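You operate a simulated robot arm through the tools that you are given. There is no shell and no other tool. Be economical: measure what you need, move in short steps, check, and stop when the job is done.

You run a simulated robot arm. Do the job below in one go: nothing can be reset, and whatever is moved stays where it is left.

TASK
Press the grey block's insert and put the block in the green tray.
Fine: knob at the size printed on the block; block in the nest, slide fully in, start, wait for the green lamp, slide out; no crack.

The check looks at the end state, three seconds after you hand in, the way a careful person would. Anything else that was tipped, shoved, dropped, spilled or broken makes it a failure.

THE ROBOT
A 7-joint arm with a two-finger parallel gripper, fixed in place. Base frame: the origin is at the foot of the arm, x ahead of it, y to its left, z up; the work surface is at about z = 800. Readings come in mm, rad, newtons and seconds.
With the tool pointing down near the work surface it reaches from about 300 to 700 mm from the base axis. Its first joint turns from -1.152 to 1.152 rad. Payload 1.57 kg.
The TCP is the grasp point between the finger pads, 30 mm short of the fingertips. In the tool frame z runs along the fingers and y along their closing line. Largest opening 110 mm; finger width 24, thickness 12; the body of the gripper, 48 by 112 mm, starts 78 mm behind the TCP.
Orientation is that of the tool frame in the base frame, as [roll, pitch, yaw] about the fixed x, y, z axes, in that order (R = Rz(yaw) Ry(pitch) Rx(roll)). With the fingers straight down and closing along the base's y, the tool's x points along the base's -x, its y along +y and its z along -z.

THE INTERFACE
- The arm moves only by the tool play_rows. Its argument "rows" is one flat list of numbers, 7 for each row, row after row: the finger opening in mm, from 0 to 110, then the shift along the tool's x, y, z in mm, then the turn, a rotation vector about the tool's x, y, z in rad. In form: [gripper, dx, dy, dz, wx, wy, wz, gripper, dx, dy, dz, wx, wy, wz, ...]. A call has 1 to 12 rows; each row is the pose to reach, as a shift and turn from the pose commanded when the call began, along the tool's axes at that moment. Each row takes 0.2 s and may step no farther than 50 mm and 0.15 rad from the row before; otherwise, or with a gripper value out of range, the whole call is refused. Where a pose cannot be reached the arm comes as near as it can. A force on the tool above 40 N (or 10 N above the force at the start of the call, whichever is more), or a blocked arm, ends the call early, and 0.2 s more pass. The fingers move at their own pace (about 108 mm/s each) and stop on an object; they squeeze with about 25 N. The grip force told is the motor's: it shows also when the fingers shut on nothing. Time passes only in rows, and 0.2 s behind the last, so rows that repeat a pose let the fingers close. It gives the time, the measured TCP pose, the force on the tool (base axes), the opening and the grip force at its end, in the units of the frame above (readings bear some noise).
- Cameras (640 x 400 px; columns grow to the right, rows downward): "scene" is fixed at [178.9, -405.2, 1404.2]; the picture's right is [0.63, -0.78, 0.00], its down [-0.43, -0.35, -0.83] and it looks along [0.64, 0.52, -0.56] (base axes); focal length 265 px, centre (320, 200). "wrist" rides on the gripper at [-36, 0, -80] in the tool frame; the picture's right is [0.00, -1.00, 0.00], its down [0.97, 0.00, -0.24] and it looks along [0.24, 0.00, 0.97] (tool axes); focal length 218 px, centre (320, 200). There is no depth. A picture from a camera that has moved, and an enlarged one, comes with that camera's place and axes in the base frame and with its lens.
- snapshot(camera): a new picture of that camera. The clock stands still meanwhile.
- zoom(camera, box): a new picture of the part [left, top, right, bottom] of that camera's present view, enlarged. The clock stands still meanwhile.
- finish_job(): hands the job in; it is judged then, once.

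Work in short steps. Places have to be worked out from the pictures, the camera data and where the tool is seen: move nearer, look again, correct. Check each grasp and each placing, and mend what went wrong. You have 120 turns and 68 pictures in all, those below and enlarged ones among them. Open the gripper and draw the arm clear of the work before you hand the job in, unless the task says otherwise; then end with one line.

The tools are called after "Request:" as name(argument=value, ...) on one line, values as JSON. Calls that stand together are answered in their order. play_rows: Moves the arm, as the interface text tells. Its arguments: {"type":"object","properties":{"rows":{"type":"array"}},"required":["rows"]} The other tools are called the same way: snapshot (camera) takes a picture; zoom (camera, box) takes an enlarged picture of a part of a camera's view; finish_job () hands the job in.

At the start:

```text
time_s: 0.0
ee_pos: [403.8, -139.1, 1256.0]
tcp_rot: [3.141, -0.001, -3.141]
contact_force: [-0.2, 0.2, 0.1]
finger_gap: 110.1
finger_force: 0.0
```

scene: 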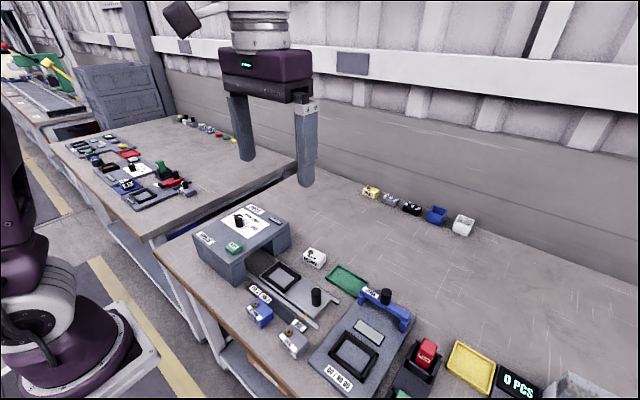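
wrist: 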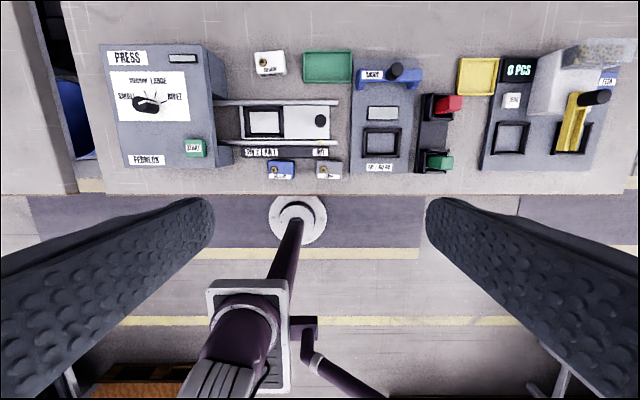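

I'll enlarge the press area in both cameras to read the labels first.

Request:
zoom(camera="wrist", box=[90, 30, 350, 192])

Request:
zoom(camera="scene", box=[180, 180, 420, 400])

```text
2.46 times, centred on (220, 111) of wrist
camera zoom: at [439.8, -138.5, 1335.3], right [0.0, -1.0, 0.0], down [-0.97, 0.0, 0.24], along [-0.24, 0.0, -0.97], focal length 537 px, centre (566, 419)
```

zoom: 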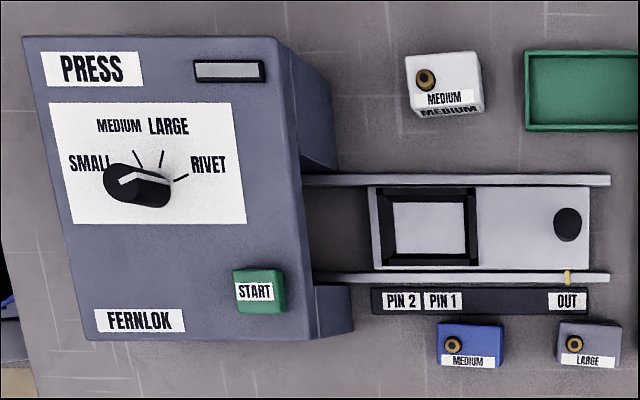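

```text
1.82 times, centred on (300, 290) of scene
camera zoom: at [178.9, -405.2, 1404.2], right [0.63, -0.78, 0.0], down [-0.43, -0.35, -0.83], along [0.64, 0.52, -0.56], focal length 482 px, centre (356, 36)
```

zoom: 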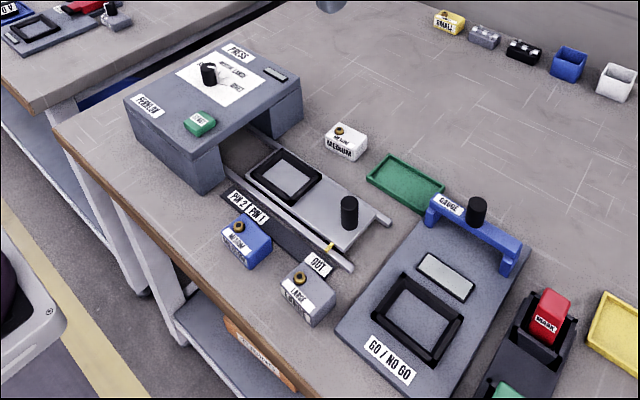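

Grey block reads LARGE and lies near (387,-161). I'll go lower for a more exact view.

Request:
play_rows(rows=[110, -10, 8, 40, 0, 0, 0, 110, -18, 16, 80, 0, 0, 0, 110, -26, 24, 120, 0, 0, 0, 110, -32, 32, 160, 0, 0, 0, 110, -36, 39, 196, 0, 0, 0])

Request:
snapshot(camera="wrist")

```text
time_s: 1.2
ee_pos: [439.2, -99.9, 1057.1]
tcp_rot: [3.141, -0.001, 3.141]
contact_force: [0.6, 0.1, 1.5]
finger_gap: 109.9
finger_force: 0.0
```

```text
63 pictures are left
camera wrist: at [476.3, -99.3, 1137.7], right [0.0, -1.0, 0.0], down [-0.97, 0.0, 0.24], along [-0.24, 0.0, -0.97], focal length 218 px, centre (320, 200)
```

wrist: 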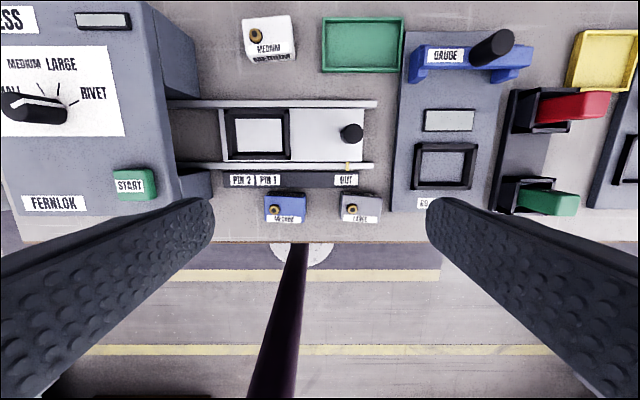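

Now an enlarged look at slide and block from here.

Request:
zoom(camera="wrist", box=[160, 90, 400, 240])

Request:
zoom(camera="wrist", box=[0, 0, 240, 150])

```text
2.67 times, centred on (280, 165) of wrist
camera zoom: at [476.3, -99.3, 1137.7], right [0.0, -1.0, 0.0], down [-0.97, 0.0, 0.24], along [-0.24, 0.0, -0.97], focal length 582 px, centre (427, 293)
```

zoom: 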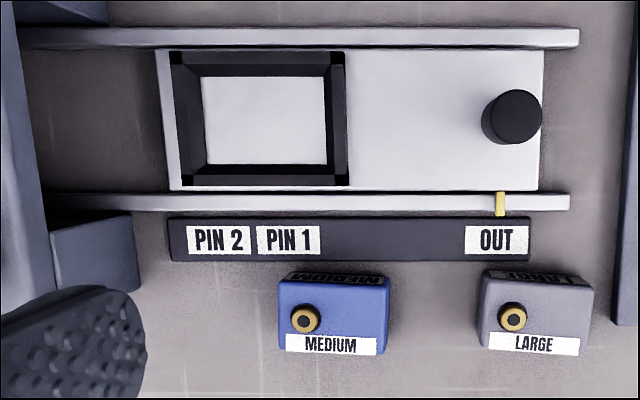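

```text
2.67 times, centred on (120, 75) of wrist
camera zoom: at [476.3, -99.3, 1137.7], right [0.0, -1.0, 0.0], down [-0.97, 0.0, 0.24], along [-0.24, 0.0, -0.97], focal length 582 px, centre (853, 533)
```

zoom: 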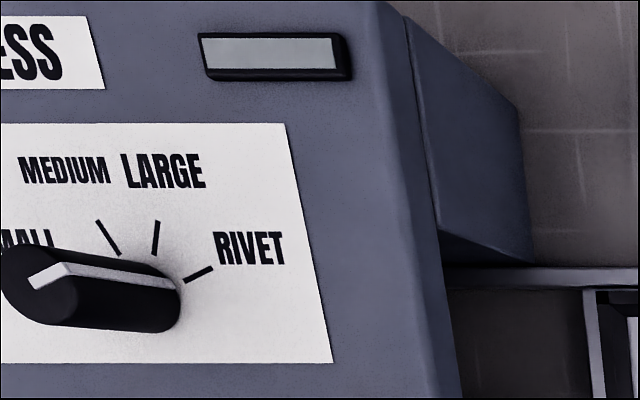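

Dial centre triangulates to about (511,173,898). I'll move above it to see the knob from overhead.

Request:
play_rows(rows=[110, -12, 45.5, 6, 0, 0, 0, 110, -24, 91, 12, 0, 0, 0, 110, -36, 136.5, 18, 0, 0, 0, 110, -48, 182, 25, 0, 0, 0, 110, -60, 227.5, 31, 0, 0, 0, 110, -72, 273, 37, 0, 0, 0])

Request:
snapshot(camera="wrist")

```text
time_s: 2.6
ee_pos: [511.4, 173.9, 1021.1]
tcp_rot: [3.141, 0.001, 3.141]
contact_force: [-0.4, 1.2, -0.1]
finger_gap: 110.0
finger_force: 0.1
```

```text
60 pictures are left
camera wrist: at [548.1, 173.9, 1101.4], right [0.0, -1.0, 0.0], down [-0.97, 0.0, 0.24], along [-0.24, 0.0, -0.97], focal length 218 px, centre (320, 200)
```

wrist: 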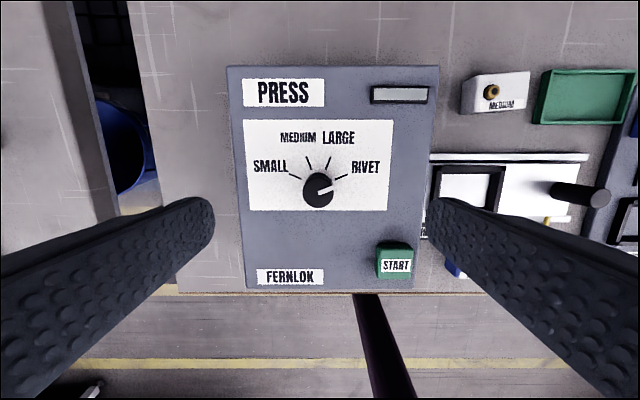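

Request:
zoom(camera="wrist", box=[256, 130, 384, 210])

```text
5.00 times, centred on (320, 170) of wrist
camera zoom: at [548.1, 173.9, 1101.4], right [0.0, -1.0, 0.0], down [-0.97, 0.0, 0.24], along [-0.24, 0.0, -0.97], focal length 1091 px, centre (320, 350)
```

zoom: 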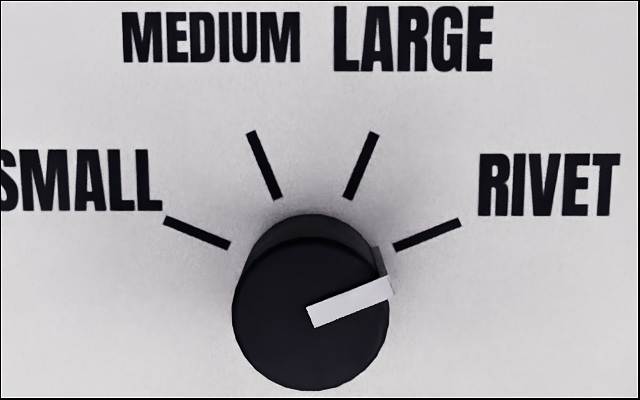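

Knob is a round cylinder (Ø~26, top z~925) at (511,175), pointer now at RIVET. It needs +45° (ccw) to LARGE. I turn the tool by -45° and go down around it.

Request:
play_rows(rows=[70, 0, 0, 0, 0, 0, 0.131, 70, 0, 0, 0, 0, 0, 0.262, 70, 0, 0, 0, 0, 0, 0.393, 70, 0, 0, 20, 0, 0, 0.524, 70, 0, 0, 30, 0, 0, 0.654, 70, 0.6, 1.4, 40, 0, 0, 0.785, 70, 0.6, 1.4, 60, 0, 0, 0.785, 70, 0.6, 1.4, 60, 0, 0, 0.785])

Request:
snapshot(camera="wrist")

```text
time_s: 4.4
ee_pos: [509.8, 175.0, 962.0]
tcp_rot: [3.142, -0.002, 2.356]
contact_force: [-0.4, -0.6, -0.1]
finger_gap: 70.1
finger_force: 0.1
```

```text
58 pictures are left
camera wrist: at [536.6, 149.2, 1041.6], right [-0.71, -0.71, 0.0], down [-0.69, 0.69, 0.24], along [-0.17, 0.17, -0.97], focal length 218 px, centre (320, 200)
```

wrist: 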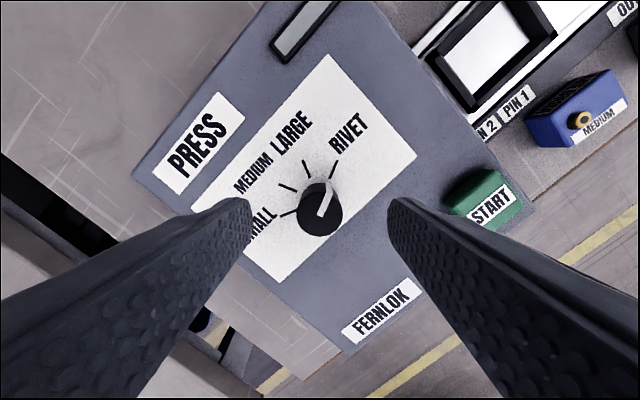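

Knob lies midway between the fingers; I lower 26 mm and close.

Request:
play_rows(rows=[70, 0, 0, 14, 0, 0, 0, 70, 0, 0, 26, 0, 0, 0, 70, 0, 0, 26, 0, 0, 0, 24, 0, 0, 26, 0, 0, 0, 20, 0, 0, 26, 0, 0, 0, 20, 0, 0, 26, 0, 0, 0])

```text
time_s: 5.8
ee_pos: [511.4, 174.0, 934.8]
tcp_rot: [3.14, -0.001, 2.358]
contact_force: [-0.1, 1.5, -3.6]
finger_gap: 25.7
finger_force: 36.9
```

Gripped at 25.7 mm. Turning +45° about base z (tool wz negative).

Request:
play_rows(rows=[20, 0, 0, 0, 0, 0, -0.131, 20, 0, 0, 0, 0, 0, -0.262, 20, 0, 0, 0, 0, 0, -0.393, 20, 0, 0, 0, 0, 0, -0.524, 20, 0, 0, 0, 0, 0, -0.654, 20, 0, 0, 0, 0, 0, -0.785, 20, 0, 0, 0, 0, 0, -0.785])

Request:
snapshot(camera="wrist")

```text
time_s: 7.4
ee_pos: [511.0, 175.4, 936.0]
tcp_rot: [3.141, 0.001, -3.138]
contact_force: [6.4, 5.0, -10.9]
finger_gap: 25.8
finger_force: 36.7
```

```text
57 pictures are left
camera wrist: at [547.5, 175.5, 1015.9], right [0.0, -1.0, 0.0], down [-0.97, 0.0, 0.24], along [-0.24, 0.0, -0.97], focal length 218 px, centre (320, 200)
```

wrist: 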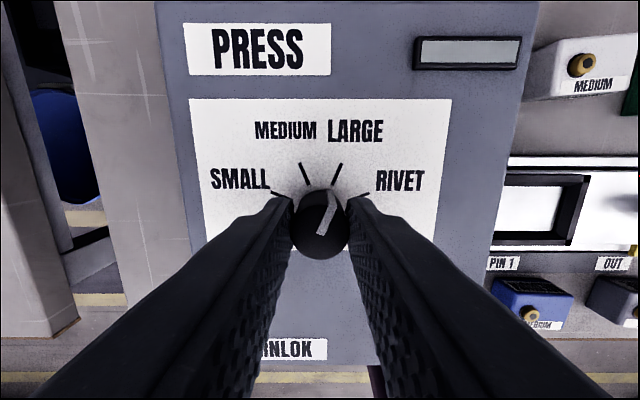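

Pointer looks aligned with LARGE. Release and rise straight, then check.

Request:
play_rows(rows=[60, 0, 0, 0, 0, 0, 0, 60, 0, 0, 0, 0, 0, 0, 60, 0, 0, -30, 0, 0, 0, 60, 0, 0, -70, 0, 0, 0, 60, 0, 0, -70, 0, 0, 0])

Request:
zoom(camera="wrist", box=[240, 100, 400, 200])

```text
time_s: 8.6
ee_pos: [512.0, 175.0, 1005.3]
tcp_rot: [3.141, 0.001, -3.141]
contact_force: [0.1, -1.3, -0.9]
finger_gap: 60.1
finger_force: 0.0
```

```text
4.00 times, centred on (320, 150) of wrist
camera zoom: at [548.3, 174.6, 1086.7], right [0.0, -1.0, 0.0], down [-0.97, 0.0, 0.24], along [-0.24, 0.0, -0.97], focal length 873 px, centre (320, 400)
```

zoom: 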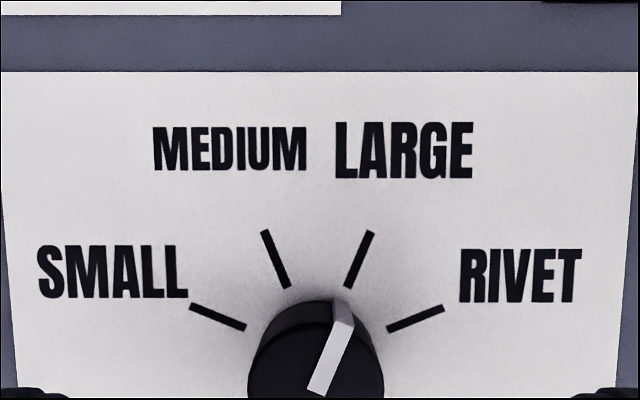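

Knob is on LARGE. Travel to above the grey block.

Request:
play_rows(rows=[90, 14, -41.5, 0, 0, 0, 0, 90, 28, -83, 5, 0, 0, 0, 90, 42, -124.5, 10, 0, 0, 0, 90, 56, -166, 17, 0, 0, 0, 90, 70, -207.5, 24, 0, 0, 0, 90, 84, -249, 31, 0, 0, 0, 90, 98, -290.5, 38, 0, 0, 0, 90, 112, -332, 45, 0, 0, 0, 90, 112, -332, 45, 0, 0, 0])

Request:
snapshot(camera="wrist")

```text
time_s: 10.6
ee_pos: [397.4, -158.0, 962.4]
tcp_rot: [-3.141, 0.0, -3.14]
contact_force: [-0.9, -0.5, 0.5]
finger_gap: 90.2
finger_force: 0.1
```

```text
55 pictures are left
camera wrist: at [434.9, -157.2, 1041.3], right [0.0, -1.0, 0.0], down [-0.97, 0.0, 0.24], along [-0.24, 0.0, -0.97], focal length 218 px, centre (320, 200)
```

wrist: 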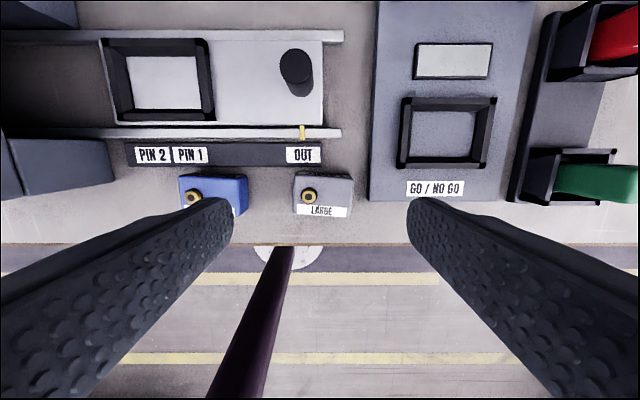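

Request:
zoom(camera="wrist", box=[240, 150, 400, 250])

Request:
zoom(camera="wrist", box=[90, 20, 350, 180])

Request:
zoom(camera="scene", box=[220, 250, 340, 370])

```text
4.00 times, centred on (320, 200) of wrist
camera zoom: at [434.9, -157.2, 1041.3], right [0.0, -1.0, 0.0], down [-0.97, 0.0, 0.24], along [-0.24, 0.0, -0.97], focal length 873 px, centre (320, 200)
```

zoom: 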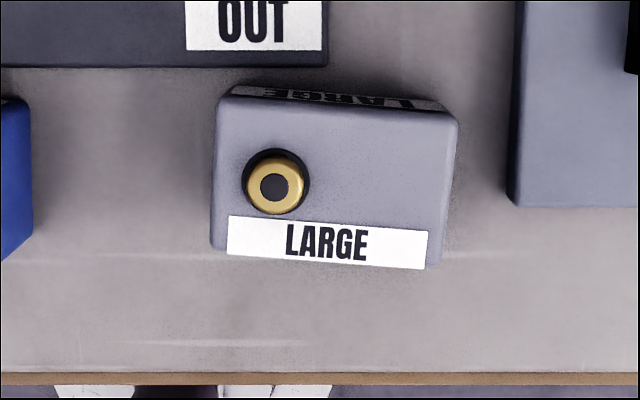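

```text
2.46 times, centred on (220, 100) of wrist
camera zoom: at [434.9, -157.2, 1041.3], right [0.0, -1.0, 0.0], down [-0.97, 0.0, 0.24], along [-0.24, 0.0, -0.97], focal length 537 px, centre (566, 446)
```

zoom: 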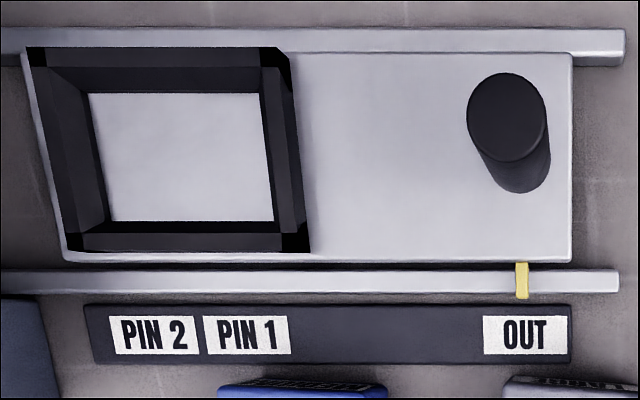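

```text
3.33 times, centred on (280, 310) of scene
camera zoom: at [178.9, -405.2, 1404.2], right [0.63, -0.78, 0.0], down [-0.43, -0.35, -0.83], along [0.64, 0.52, -0.56], focal length 883 px, centre (453, -167)
```

zoom: 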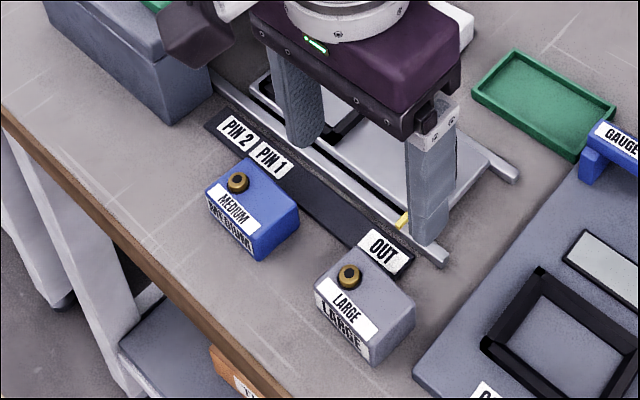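

Block centre ≈ (389.5,-160), top ≈840, yaw ≈ -4.6°. I go to a pre-grasp height and check alignment.

Request:
play_rows(rows=[72, 4, -1, 40, 0, 0, 0.04, 72, 8, -2, 76, 0, 0, 0.08, 72, 8, -2, 76, 0, 0, 0.08])

Request:
snapshot(camera="wrist")

Request:
zoom(camera="scene", box=[220, 250, 340, 370])

```text
time_s: 11.4
ee_pos: [390.2, -160.9, 883.2]
tcp_rot: [3.142, 0.001, 3.06]
contact_force: [-0.2, 0.4, 0.2]
finger_gap: 72.2
finger_force: 0.1
```

```text
51 pictures are left
camera wrist: at [426.6, -162.3, 964.0], right [-0.08, -1.0, 0.0], down [-0.97, 0.08, 0.24], along [-0.24, 0.02, -0.97], focal length 218 px, centre (320, 200)
```

wrist: 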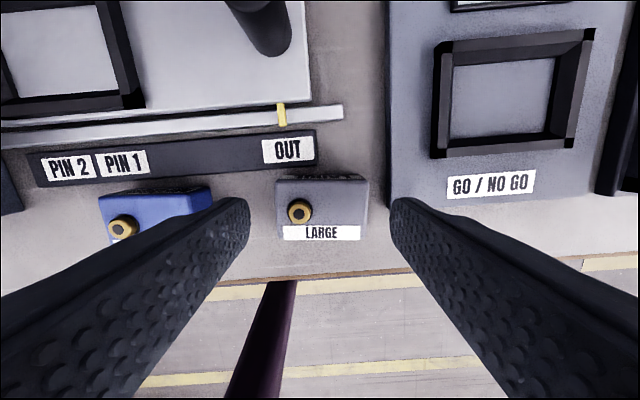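

```text
3.33 times, centred on (280, 310) of scene
camera zoom: at [178.9, -405.2, 1404.2], right [0.63, -0.78, 0.0], down [-0.43, -0.35, -0.83], along [0.64, 0.52, -0.56], focal length 883 px, centre (453, -167)
```

zoom: 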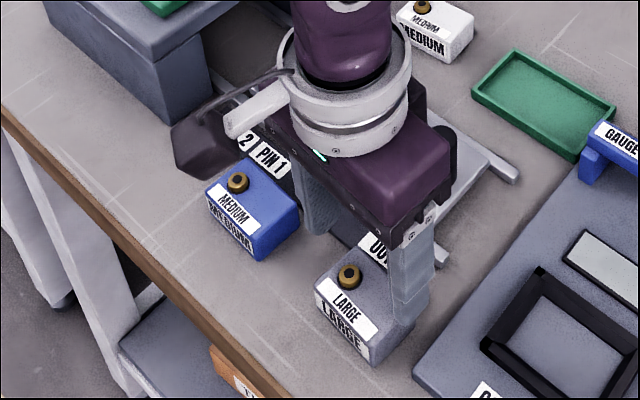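

Aligned (block at ~(389,-160)). Descend to TCP z≈854 and close.

Request:
play_rows(rows=[72, 0, 0, 15, 0, 0, 0, 72, 0, 0, 29, 0, 0, 0, 72, 0, 0, 29, 0, 0, 0, 50, 0, 0, 29, 0, 0, 0, 45, 0, 0, 29, 0, 0, 0, 45, 0, 0, 29, 0, 0, 0])

Request:
zoom(camera="scene", box=[240, 280, 340, 380])

Request:
snapshot(camera="wrist")

```text
time_s: 12.8
ee_pos: [389.6, -159.3, 855.4]
tcp_rot: [-3.141, 0.001, 3.062]
contact_force: [-0.1, 0.0, 0.2]
finger_gap: 59.2
finger_force: 25.2
```

```text
4.00 times, centred on (290, 330) of scene
camera zoom: at [179.0, -405.2, 1404.2], right [0.63, -0.78, 0.0], down [-0.43, -0.35, -0.83], along [0.64, 0.52, -0.56], focal length 1060 px, centre (440, -320)
```

zoom: 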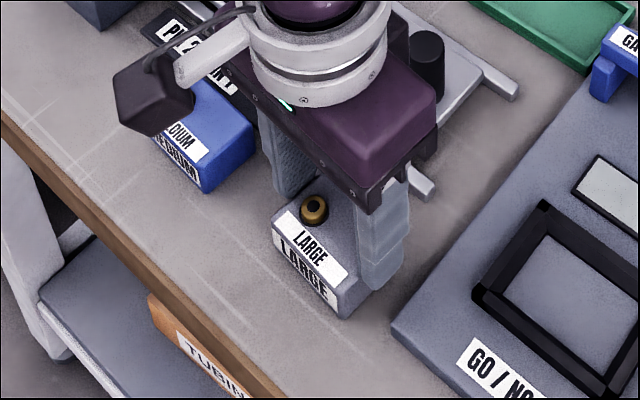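

```text
48 pictures are left
camera wrist: at [426.8, -162.2, 935.9], right [-0.08, -1.0, 0.0], down [-0.97, 0.08, 0.24], along [-0.24, 0.02, -0.97], focal length 218 px, centre (320, 200)
```

wrist: 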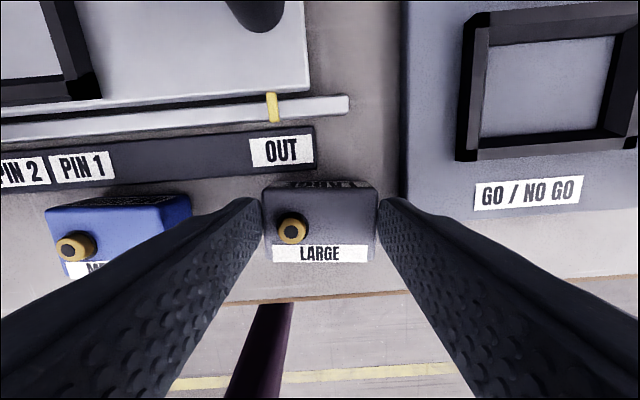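

Width 59.2 implies the block top is nearer z≈830, so the grip is shallow (~5 mm). I reopen, lower 5 mm and regrip.

Request:
play_rows(rows=[70, 0, 0, 0, 0, 0, 0, 70, 0, 0, 5, 0, 0, 0, 70, 0, 0, 5, 0, 0, 0, 50, 0, 0, 5, 0, 0, 0, 45, 0, 0, 5, 0, 0, 0, 45, 0, 0, 5, 0, 0, 0])

Request:
play_rows(rows=[45, 0, 0, -15, 0, 0, 0, 45, 0, 0, -40, 0, 0, 0, 45, 0, 0, -40, 0, 0, 0])

Request:
zoom(camera="scene", box=[220, 230, 360, 370])

Request:
snapshot(camera="wrist")

```text
time_s: 14.2
ee_pos: [390.8, -160.5, 850.8]
tcp_rot: [3.141, 0.0, 3.062]
contact_force: [0.5, 0.4, 3.0]
finger_gap: 59.2
finger_force: 24.6
```

```text
time_s: 15.0
ee_pos: [391.8, -160.6, 891.4]
tcp_rot: [-3.141, 0.0, 3.06]
contact_force: [0.3, 0.2, -0.1]
finger_gap: 59.2
finger_force: 24.9
```

```text
2.86 times, centred on (290, 300) of scene
camera zoom: at [178.9, -405.2, 1404.2], right [0.63, -0.78, 0.0], down [-0.43, -0.35, -0.83], along [0.64, 0.52, -0.56], focal length 757 px, centre (406, -86)
```

zoom: 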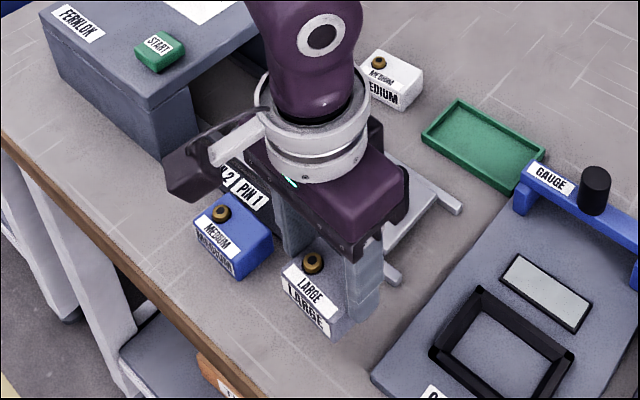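

```text
46 pictures are left
camera wrist: at [427.5, -162.3, 971.3], right [-0.08, -1.0, 0.0], down [-0.97, 0.08, 0.24], along [-0.24, 0.02, -0.97], focal length 218 px, centre (320, 200)
```

wrist: 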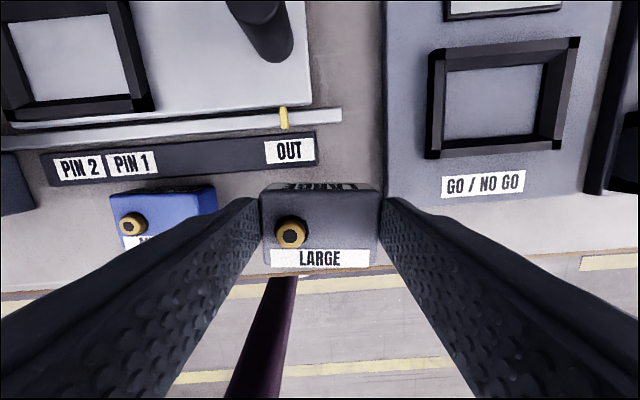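

Block is held (59.2 mm), centred about 4.5 mm to -x of the TCP. Rise and carry to just short of the nest to see it from above, undoing the yaw.

Request:
play_rows(rows=[45, 0, 0, -30, 0, 0, 0, 45, 0, 0, -60, 0, 0, 0, 45, -12, 38, -60, 0, 0, -0.02, 45, -24, 77, -60, 0, 0, -0.04, 45, -36, 116, -60, 0, 0, -0.06, 45, -47.6, 154.4, -60, 0, 0, -0.08, 45, -47.6, 154.4, -60, 0, 0, -0.08])

Request:
snapshot(camera="wrist")

Request:
zoom(camera="wrist", box=[230, 80, 410, 280])

```text
time_s: 16.6
ee_pos: [451.1, -9.3, 952.0]
tcp_rot: [3.141, 0.0, -3.14]
contact_force: [0.5, 0.0, -0.9]
finger_gap: 58.9
finger_force: 24.7
```

```text
45 pictures are left
camera wrist: at [487.9, -7.4, 1031.8], right [0.0, -1.0, 0.0], down [-0.97, 0.0, 0.24], along [-0.24, 0.0, -0.97], focal length 218 px, centre (320, 200)
```

wrist: 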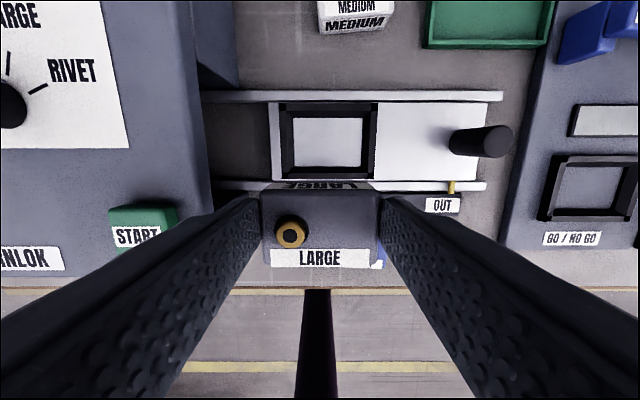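

```text
2.00 times, centred on (320, 180) of wrist
camera zoom: at [487.9, -7.4, 1031.8], right [0.0, -1.0, 0.0], down [-0.97, 0.0, 0.24], along [-0.24, 0.0, -0.97], focal length 436 px, centre (320, 240)
```

zoom: 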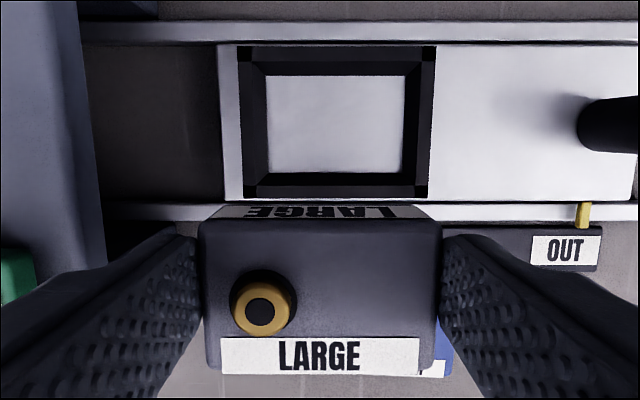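

Nest floor centre is ~7.7 mm to -y of the TCP, and the block needs +44 mm in x. Move over it, then down to just above the walls.

Request:
play_rows(rows=[45, -22, -4, 0, 0, 0, 0, 45, -44.3, -7.7, 0, 0, 0, 0, 45, -44.3, -7.7, 30, 0, 0, 0, 45, -44.3, -7.7, 55, 0, 0, 0, 45, -44.3, -7.7, 69, 0, 0, 0, 45, -44.3, -7.7, 69, 0, 0, 0])

Request:
snapshot(camera="wrist")

Request:
zoom(camera="scene", box=[220, 220, 340, 340])

```text
time_s: 18.0
ee_pos: [494.2, -17.1, 881.4]
tcp_rot: [-3.141, 0.0, -3.141]
contact_force: [-0.5, -1.2, -1.0]
finger_gap: 59.2
finger_force: 25.2
```

```text
43 pictures are left
camera wrist: at [531.3, -16.0, 962.2], right [0.0, -1.0, 0.0], down [-0.97, 0.0, 0.24], along [-0.24, 0.0, -0.97], focal length 218 px, centre (320, 200)
```

wrist: 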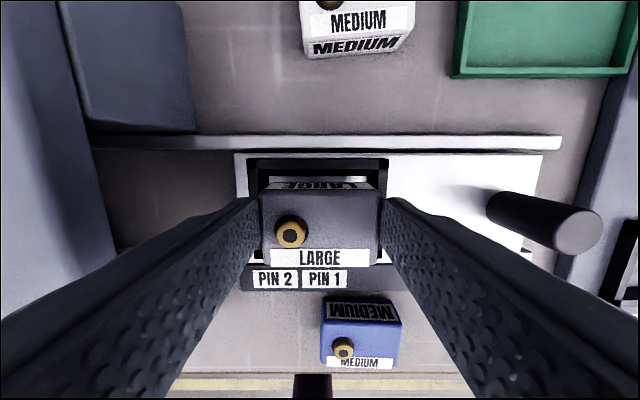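

```text
3.33 times, centred on (280, 280) of scene
camera zoom: at [179.0, -405.2, 1404.2], right [0.63, -0.78, 0.0], down [-0.43, -0.35, -0.83], along [0.64, 0.52, -0.56], focal length 883 px, centre (453, -67)
```

zoom: 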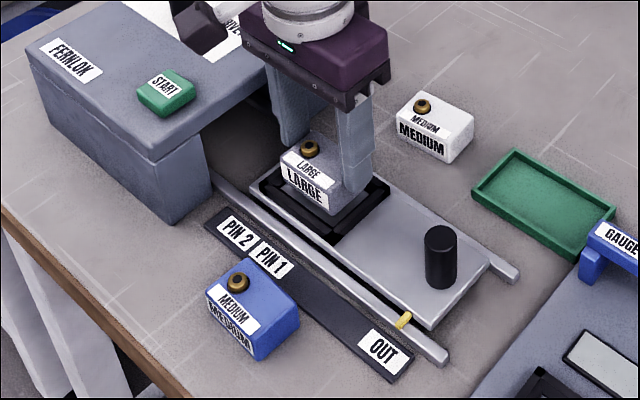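

Block is centred over the nest. Descend in steps, watching force.

Request:
play_rows(rows=[45, 0, 0, 6, 0, 0, 0, 45, 0, 0, 12, 0, 0, 0, 45, 0, 0, 18, 0, 0, 0, 45, 0, 0, 18, 0, 0, 0])

Request:
zoom(camera="scene", box=[240, 230, 320, 310])

Request:
snapshot(camera="wrist")

```text
time_s: 19.0
ee_pos: [494.7, -16.3, 865.1]
tcp_rot: [-3.141, 0.003, 3.141]
contact_force: [2.9, 1.1, 27.0]
finger_gap: 59.4
finger_force: 25.4
```

```text
5.00 times, centred on (280, 270) of scene
camera zoom: at [178.6, -405.1, 1404.3], right [0.63, -0.78, 0.0], down [-0.43, -0.35, -0.83], along [0.64, 0.52, -0.56], focal length 1324 px, centre (520, -150)
```

zoom: 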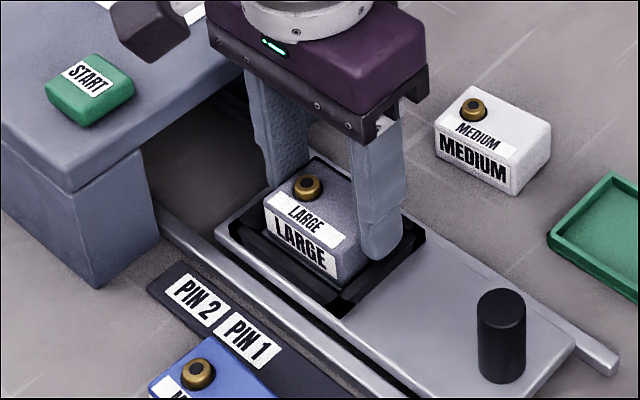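

```text
40 pictures are left
camera wrist: at [531.7, -16.6, 945.4], right [0.0, -1.0, 0.0], down [-0.97, 0.0, 0.24], along [-0.24, 0.0, -0.97], focal length 218 px, centre (320, 200)
```

wrist: 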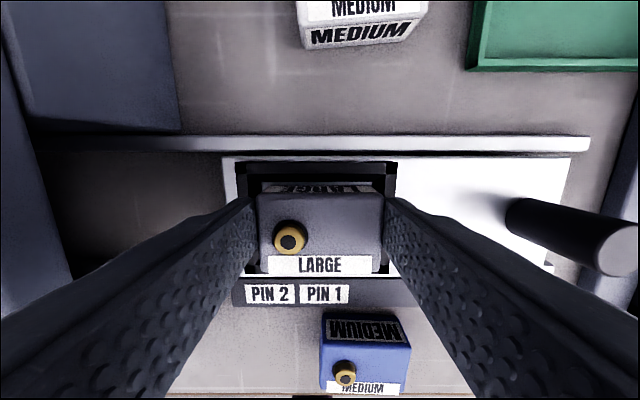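

27 N upward at block-bottom ≈ z 814 agrees with the triangulated nest floor. Release gently and lift a little, then look.

Request:
play_rows(rows=[45, 0, 0, -2, 0, 0, 0, 72, 0, 0, -2, 0, 0, 0, 80, 0, 0, -2, 0, 0, 0, 80, 0, 0, -30, 0, 0, 0, 80, 0, 0, -70, 0, 0, 0, 80, 0, 0, -70, 0, 0, 0])

Request:
snapshot(camera="wrist")

Request:
zoom(camera="scene", box=[240, 230, 320, 310])

```text
time_s: 20.4
ee_pos: [494.5, -16.4, 935.3]
tcp_rot: [-3.141, 0.002, 3.141]
contact_force: [1.1, -0.4, -0.2]
finger_gap: 80.0
finger_force: 0.1
```

```text
39 pictures are left
camera wrist: at [531.0, -15.7, 1015.3], right [0.0, -1.0, 0.0], down [-0.97, 0.0, 0.24], along [-0.24, 0.0, -0.97], focal length 218 px, centre (320, 200)
```

wrist: 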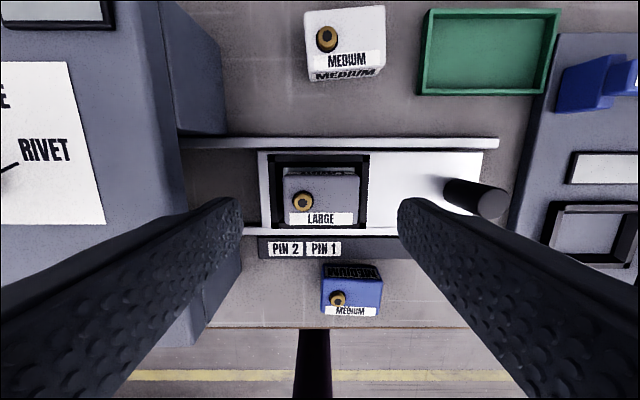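

```text
5.00 times, centred on (280, 270) of scene
camera zoom: at [178.9, -405.2, 1404.2], right [0.63, -0.78, 0.0], down [-0.43, -0.35, -0.83], along [0.64, 0.52, -0.56], focal length 1324 px, centre (520, -150)
```

zoom: 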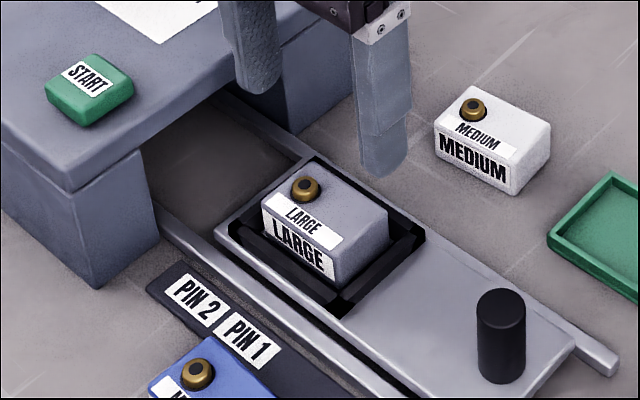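

Request:
zoom(camera="wrist", box=[240, 130, 400, 240])

```text
3.64 times, centred on (320, 185) of wrist
camera zoom: at [531.0, -15.7, 1015.3], right [0.0, -1.0, 0.0], down [-0.97, 0.0, 0.24], along [-0.24, 0.0, -0.97], focal length 794 px, centre (320, 254)
```

zoom: 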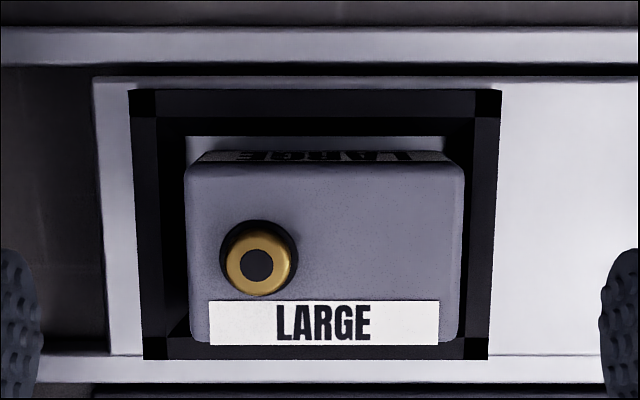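

Block might be close to the front (-x) wall; I take a tighter look for tilt.

Request:
zoom(camera="scene", box=[262, 255, 302, 295])

```text
10.00 times, centred on (282, 275) of scene
camera zoom: at [178.9, -405.2, 1404.2], right [0.63, -0.78, 0.0], down [-0.43, -0.35, -0.83], along [0.64, 0.52, -0.56], focal length 2649 px, centre (700, -550)
```

zoom: 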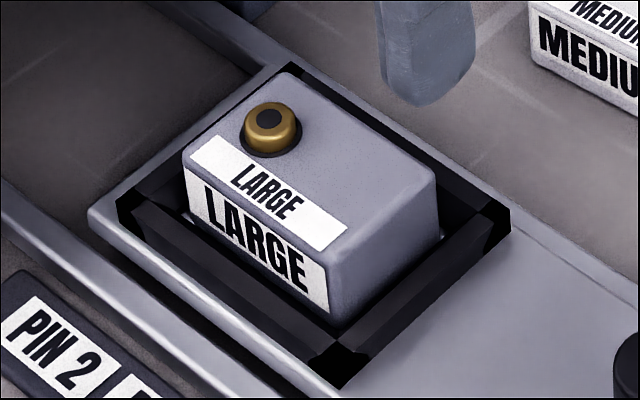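

It's inside, but sits ~3 mm nearer the front wall and I cannot exclude a slight tilt. Regrip, lift 5 mm, shift +x 2.7 mm and set down again.

Request:
play_rows(rows=[80, 0, 0, 35, 0, 0, 0, 80, 0, 0, 69, 0, 0, 0, 80, 0, 0, 69, 0, 0, 0, 50, 0, 0, 69, 0, 0, 0, 45, 0, 0, 69, 0, 0, 0, 45, 0, 0, 64, 0, 0, 0, 45, -2.7, 0, 63, 0, 0, 0, 45, -2.7, 0, 66, 0, 0, 0, 45, -2.7, 0, 66, 0, 0, 0])

```text
time_s: 22.4
ee_pos: [497.1, -17.4, 868.1]
tcp_rot: [3.141, -0.001, 3.141]
contact_force: [-0.5, -0.3, -0.8]
finger_gap: 59.1
finger_force: 25.0
```

Now lower by 2 mm steps to find the floor.

Request:
play_rows(rows=[45, 0, 0, 1.5, 0, 0, 0, 45, 0, 0, 2.5, 0, 0, 0, 45, 0, 0, 2.5, 0, 0, 0])

Request:
play_rows(rows=[45, 0, 0, 1.5, 0, 0, 0, 45, 0, 0, 3, 0, 0, 0, 45, 0, 0, 3, 0, 0, 0])

```text
time_s: 23.2
ee_pos: [497.5, -16.5, 866.2]
tcp_rot: [-3.14, 0.0, 3.141]
contact_force: [0.0, 0.8, -0.4]
finger_gap: 59.0
finger_force: 25.2
```

```text
time_s: 24.0
ee_pos: [497.6, -16.3, 863.3]
tcp_rot: [-3.141, 0.002, 3.14]
contact_force: [-2.6, 1.9, 27.4]
finger_gap: 59.3
finger_force: 24.7
```

Contact again at ~863.5. Release and rise.

Request:
play_rows(rows=[45, 0, 0, -1.5, 0, 0, 0, 72, 0, 0, -1.5, 0, 0, 0, 80, 0, 0, -1.5, 0, 0, 0, 80, 0, 0, -30, 0, 0, 0, 80, 0, 0, -72, 0, 0, 0, 80, 0, 0, -72, 0, 0, 0])

Request:
zoom(camera="wrist", box=[240, 130, 400, 240])

Request:
zoom(camera="scene", box=[262, 255, 302, 295])

```text
time_s: 25.4
ee_pos: [497.2, -15.4, 934.6]
tcp_rot: [3.141, 0.0, 3.141]
contact_force: [0.6, -0.1, -0.5]
finger_gap: 79.8
finger_force: 0.2
```

```text
3.64 times, centred on (320, 185) of wrist
camera zoom: at [533.9, -16.4, 1015.0], right [0.0, -1.0, 0.0], down [-0.97, 0.0, 0.24], along [-0.24, 0.0, -0.97], focal length 794 px, centre (320, 254)
```

zoom: 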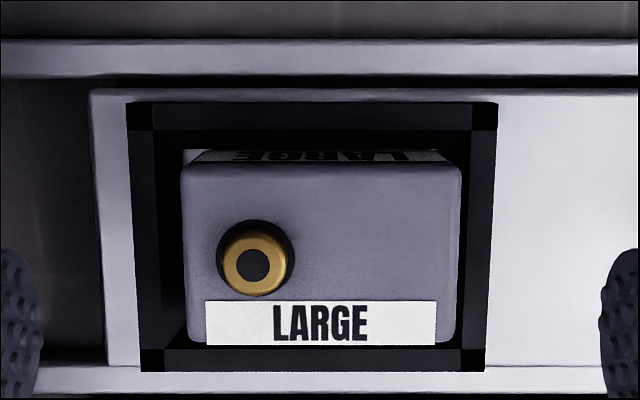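

```text
10.00 times, centred on (282, 275) of scene
camera zoom: at [178.9, -405.2, 1404.2], right [0.63, -0.78, 0.0], down [-0.43, -0.35, -0.83], along [0.64, 0.52, -0.56], focal length 2649 px, centre (700, -550)
```

zoom: 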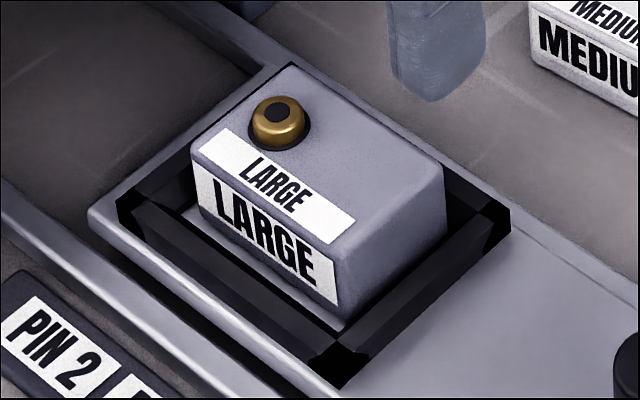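

Block is centred and flat in the nest. The slide handle is ~Ø23 at (492,-140), top z≈862; move above it with fingers open.

Request:
play_rows(rows=[70, 1, -42, 0, 0, 0, 0, 70, 3, -84, 0, 0, 0, 0, 70, 5, -124, 0, 0, 0, 0, 70, 5, -124, 20, 0, 0, 0, 70, 5, -124, 20, 0, 0, 0])

Request:
snapshot(camera="wrist")

```text
time_s: 26.6
ee_pos: [490.9, -141.1, 914.2]
tcp_rot: [3.141, 0.001, -3.14]
contact_force: [-0.5, 0.3, 0.1]
finger_gap: 69.7
finger_force: 0.0
```

```text
33 pictures are left
camera wrist: at [528.5, -141.1, 994.8], right [0.0, -1.0, 0.0], down [-0.97, 0.0, 0.24], along [-0.24, 0.0, -0.97], focal length 218 px, centre (320, 200)
```

wrist: 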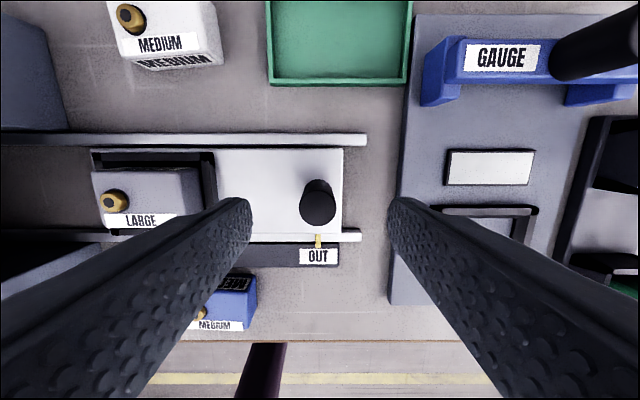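

Well aligned. Lower 44 mm and close on the handle.

Request:
play_rows(rows=[70, 0, 0, 24, 0, 0, 0, 70, 0, 0, 44, 0, 0, 0, 70, 0, 0, 44, 0, 0, 0, 30, 0, 0, 44, 0, 0, 0, 16, 0, 0, 44, 0, 0, 0, 16, 0, 0, 44, 0, 0, 0])

```text
time_s: 28.0
ee_pos: [492.4, -139.6, 869.8]
tcp_rot: [3.14, 0.0, 3.14]
contact_force: [0.0, 8.8, -3.8]
finger_gap: 23.5
finger_force: 35.8
```

Handle gripped (23.5 mm). Push the slide in (+y) at a calm pace.

Request:
play_rows(rows=[16, 0, 7, 0, 0, 0, 0, 16, 0, 18, 0, 0, 0, 0, 16, 0, 30, 0, 0, 0, 0, 16, 0, 43, 0, 0, 0, 0, 16, 0, 56, 0, 0, 0, 0, 16, 0, 69, 0, 0, 0, 0, 16, 0, 82, 0, 0, 0, 0, 16, 0, 94, 0, 0, 0, 0, 16, 0, 105, 0, 0, 0, 0, 16, 0, 110, 0, 0, 0, 0])

Request:
snapshot(camera="wrist")

Request:
snapshot(camera="scene")

```text
time_s: 30.2
ee_pos: [491.5, -31.6, 871.8]
tcp_rot: [3.14, -0.002, -3.142]
contact_force: [-0.4, -0.5, -19.6]
finger_gap: 23.4
finger_force: 35.7
```

```text
32 pictures are left
camera wrist: at [529.0, -30.1, 950.9], right [0.0, -1.0, 0.0], down [-0.97, 0.0, 0.24], along [-0.24, 0.0, -0.97], focal length 218 px, centre (320, 200)
```

wrist: 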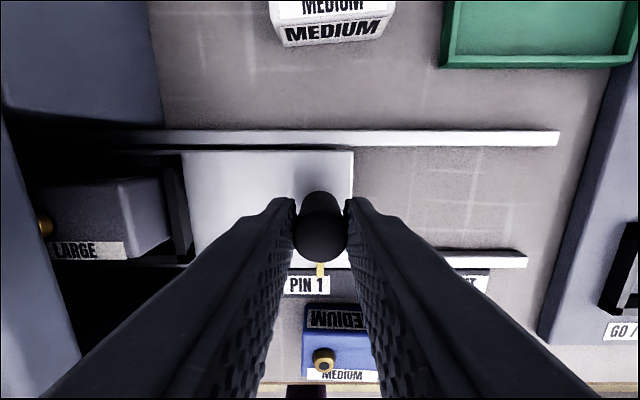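

```text
31 pictures are left
```

scene: 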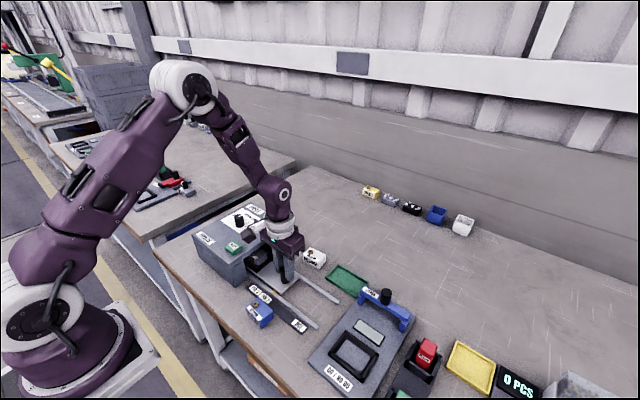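

Pointer is nearly at PIN 1; continue inwards toward the stop.

Request:
play_rows(rows=[16, 0, 5, 1, 0, 0, 0, 16, 0, 13, 1.5, 0, 0, 0, 16, 0, 21, 1.5, 0, 0, 0, 16, 0, 29, 1.5, 0, 0, 0, 16, 0, 36, 1.5, 0, 0, 0, 16, 0, 41, 1.5, 0, 0, 0, 16, 0, 45, 1.5, 0, 0, 0])

Request:
snapshot(camera="wrist")

```text
time_s: 31.8
ee_pos: [491.9, 14.0, 869.1]
tcp_rot: [-3.141, -0.001, 3.141]
contact_force: [-5.4, -1.0, 30.2]
finger_gap: 23.6
finger_force: 35.1
```

```text
30 pictures are left
camera wrist: at [529.0, 14.4, 949.9], right [0.0, -1.0, 0.0], down [-0.97, 0.0, 0.24], along [-0.24, 0.0, -0.97], focal length 218 px, centre (320, 200)
```

wrist: 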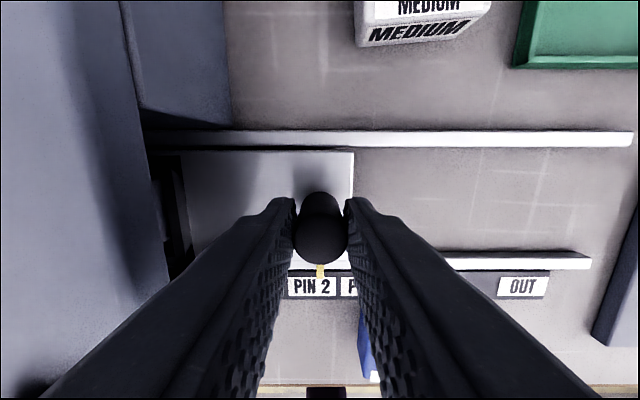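

Close to PIN 2; undo the z offset and push in small steps until the stop is felt.

Request:
play_rows(rows=[16, 0, 2, -0.8, 0, 0, 0, 16, 0, 4, -0.8, 0, 0, 0, 16, 0, 6, -0.8, 0, 0, 0, 16, 0, 8, -0.8, 0, 0, 0, 16, 0, 8, -0.8, 0, 0, 0])

```text
time_s: 33.0
ee_pos: [491.3, 19.6, 869.6]
tcp_rot: [-3.141, -0.001, 3.141]
contact_force: [9.5, -19.4, -15.3]
finger_gap: 23.3
finger_force: 35.8
```

Stop seems reached (travel 159 mm, Fy -19 N). Push 3 mm more command to confirm.

Request:
play_rows(rows=[16, 0, 1.5, 0, 0, 0, 0, 16, 0, 3, 0, 0, 0, 0, 16, 0, 3, 0, 0, 0, 0])

Request:
snapshot(camera="wrist")

```text
time_s: 33.5
ee_pos: [492.9, 20.4, 869.1]
tcp_rot: [-3.137, -0.001, 3.138]
contact_force: [3.4, -6.0, -4.6]
finger_gap: 23.7
finger_force: 35.5
stopped in row 2: the force on the tool passed its limit (the readings are from after the stop); the commanded pose is now the measured one
```

```text
29 pictures are left
camera wrist: at [529.1, 20.7, 949.9], right [0.0, -1.0, 0.0], down [-0.97, 0.01, 0.24], along [-0.24, 0.0, -0.97], focal length 218 px, centre (320, 200)
```

wrist: 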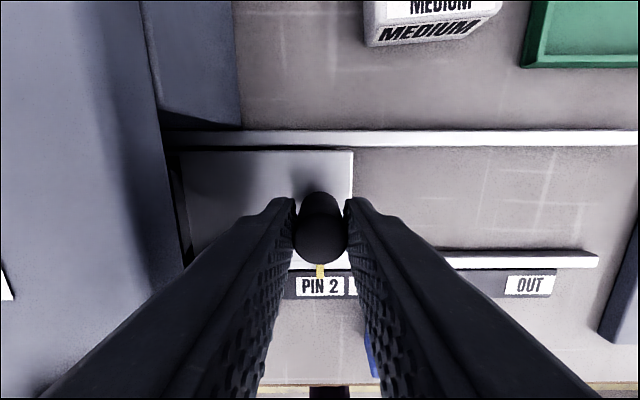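

Slide is at PIN 2 against its stop. Release, rise, and move over START for a look.

Request:
play_rows(rows=[44, 0, 0, 0, 0, 0, 0, 44, 0, 0, 0, 0, 0, 0, 44, 0, 0, -40, 0, 0, 0, 44, 0, 0, -85, 0, 0, 0, 44, 0, 0, -120, 0, 0, 0, 20, 26, 40, -120, 0, 0, 0, 0, 52, 80, -120, 0, 0, 0, 0, 52, 80, -120, 0, 0, 0])

Request:
snapshot(camera="wrist")

```text
time_s: 35.3
ee_pos: [439.4, 103.5, 989.2]
tcp_rot: [-3.14, 0.0, 3.139]
contact_force: [0.4, -0.3, -0.6]
finger_gap: 0.1
finger_force: 20.9
```

```text
28 pictures are left
camera wrist: at [476.4, 103.1, 1069.5], right [0.0, -1.0, 0.0], down [-0.97, 0.0, 0.24], along [-0.24, 0.0, -0.97], focal length 218 px, centre (320, 200)
```

wrist: 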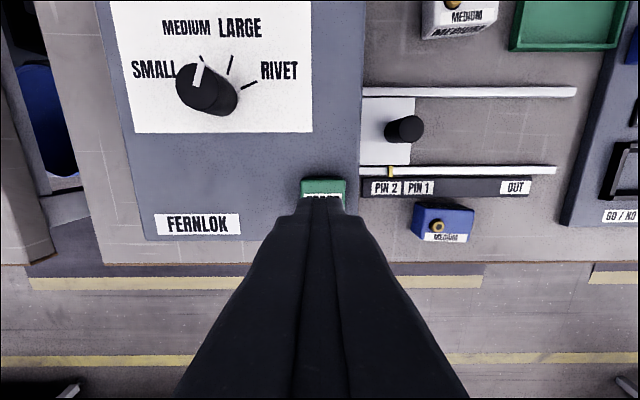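

START is at about (437,101), top ≈ z 910. Align and descend near it.

Request:
play_rows(rows=[0, 2.4, -2.3, 0, 0, 0, 0, 0, 2.4, -2.3, 20, 0, 0, 0, 0, 2.4, -2.3, 40, 0, 0, 0, 0, 2.4, -2.3, 40, 0, 0, 0])

Request:
zoom(camera="scene", box=[190, 200, 310, 300])

```text
time_s: 36.3
ee_pos: [437.6, 98.7, 949.2]
tcp_rot: [-3.137, -0.001, 3.139]
contact_force: [-0.3, -0.1, 0.2]
finger_gap: 0.0
finger_force: 21.2
```

```text
4.00 times, centred on (250, 250) of scene
camera zoom: at [178.9, -405.2, 1404.2], right [0.63, -0.78, 0.0], down [-0.43, -0.35, -0.83], along [0.64, 0.52, -0.56], focal length 1060 px, centre (600, 0)
```

zoom: 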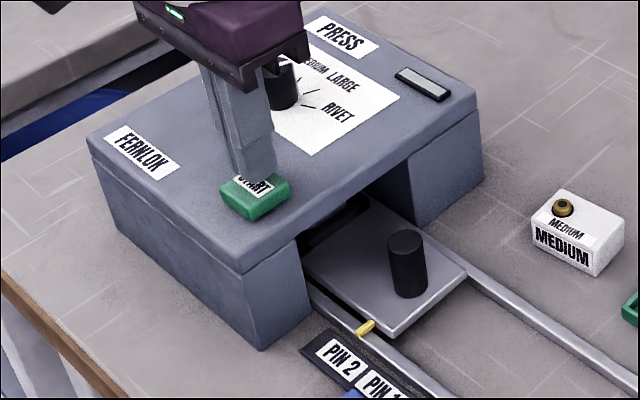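

Tip is over START. Press down in small steps.

Request:
play_rows(rows=[0, 0, 0, 2, 0, 0, 0, 0, 0, 0, 4, 0, 0, 0, 0, 0, 0, 6, 0, 0, 0, 0, 0, 0, 8, 0, 0, 0, 0, 0, 0, 10, 0, 0, 0, 0, 0, 0, 12, 0, 0, 0])

Request:
zoom(camera="scene", box=[190, 200, 310, 300])

```text
time_s: 37.7
ee_pos: [438.2, 97.9, 937.5]
tcp_rot: [-3.137, -0.001, 3.138]
contact_force: [0.7, 1.4, 1.8]
finger_gap: 0.2
finger_force: 21.6
```

```text
4.00 times, centred on (250, 250) of scene
camera zoom: at [178.9, -405.2, 1404.2], right [0.63, -0.78, 0.0], down [-0.43, -0.35, -0.83], along [0.64, 0.52, -0.56], focal length 1060 px, centre (600, 0)
```

zoom: 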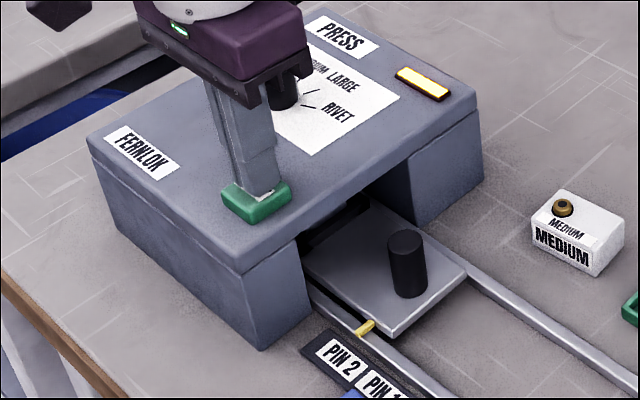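

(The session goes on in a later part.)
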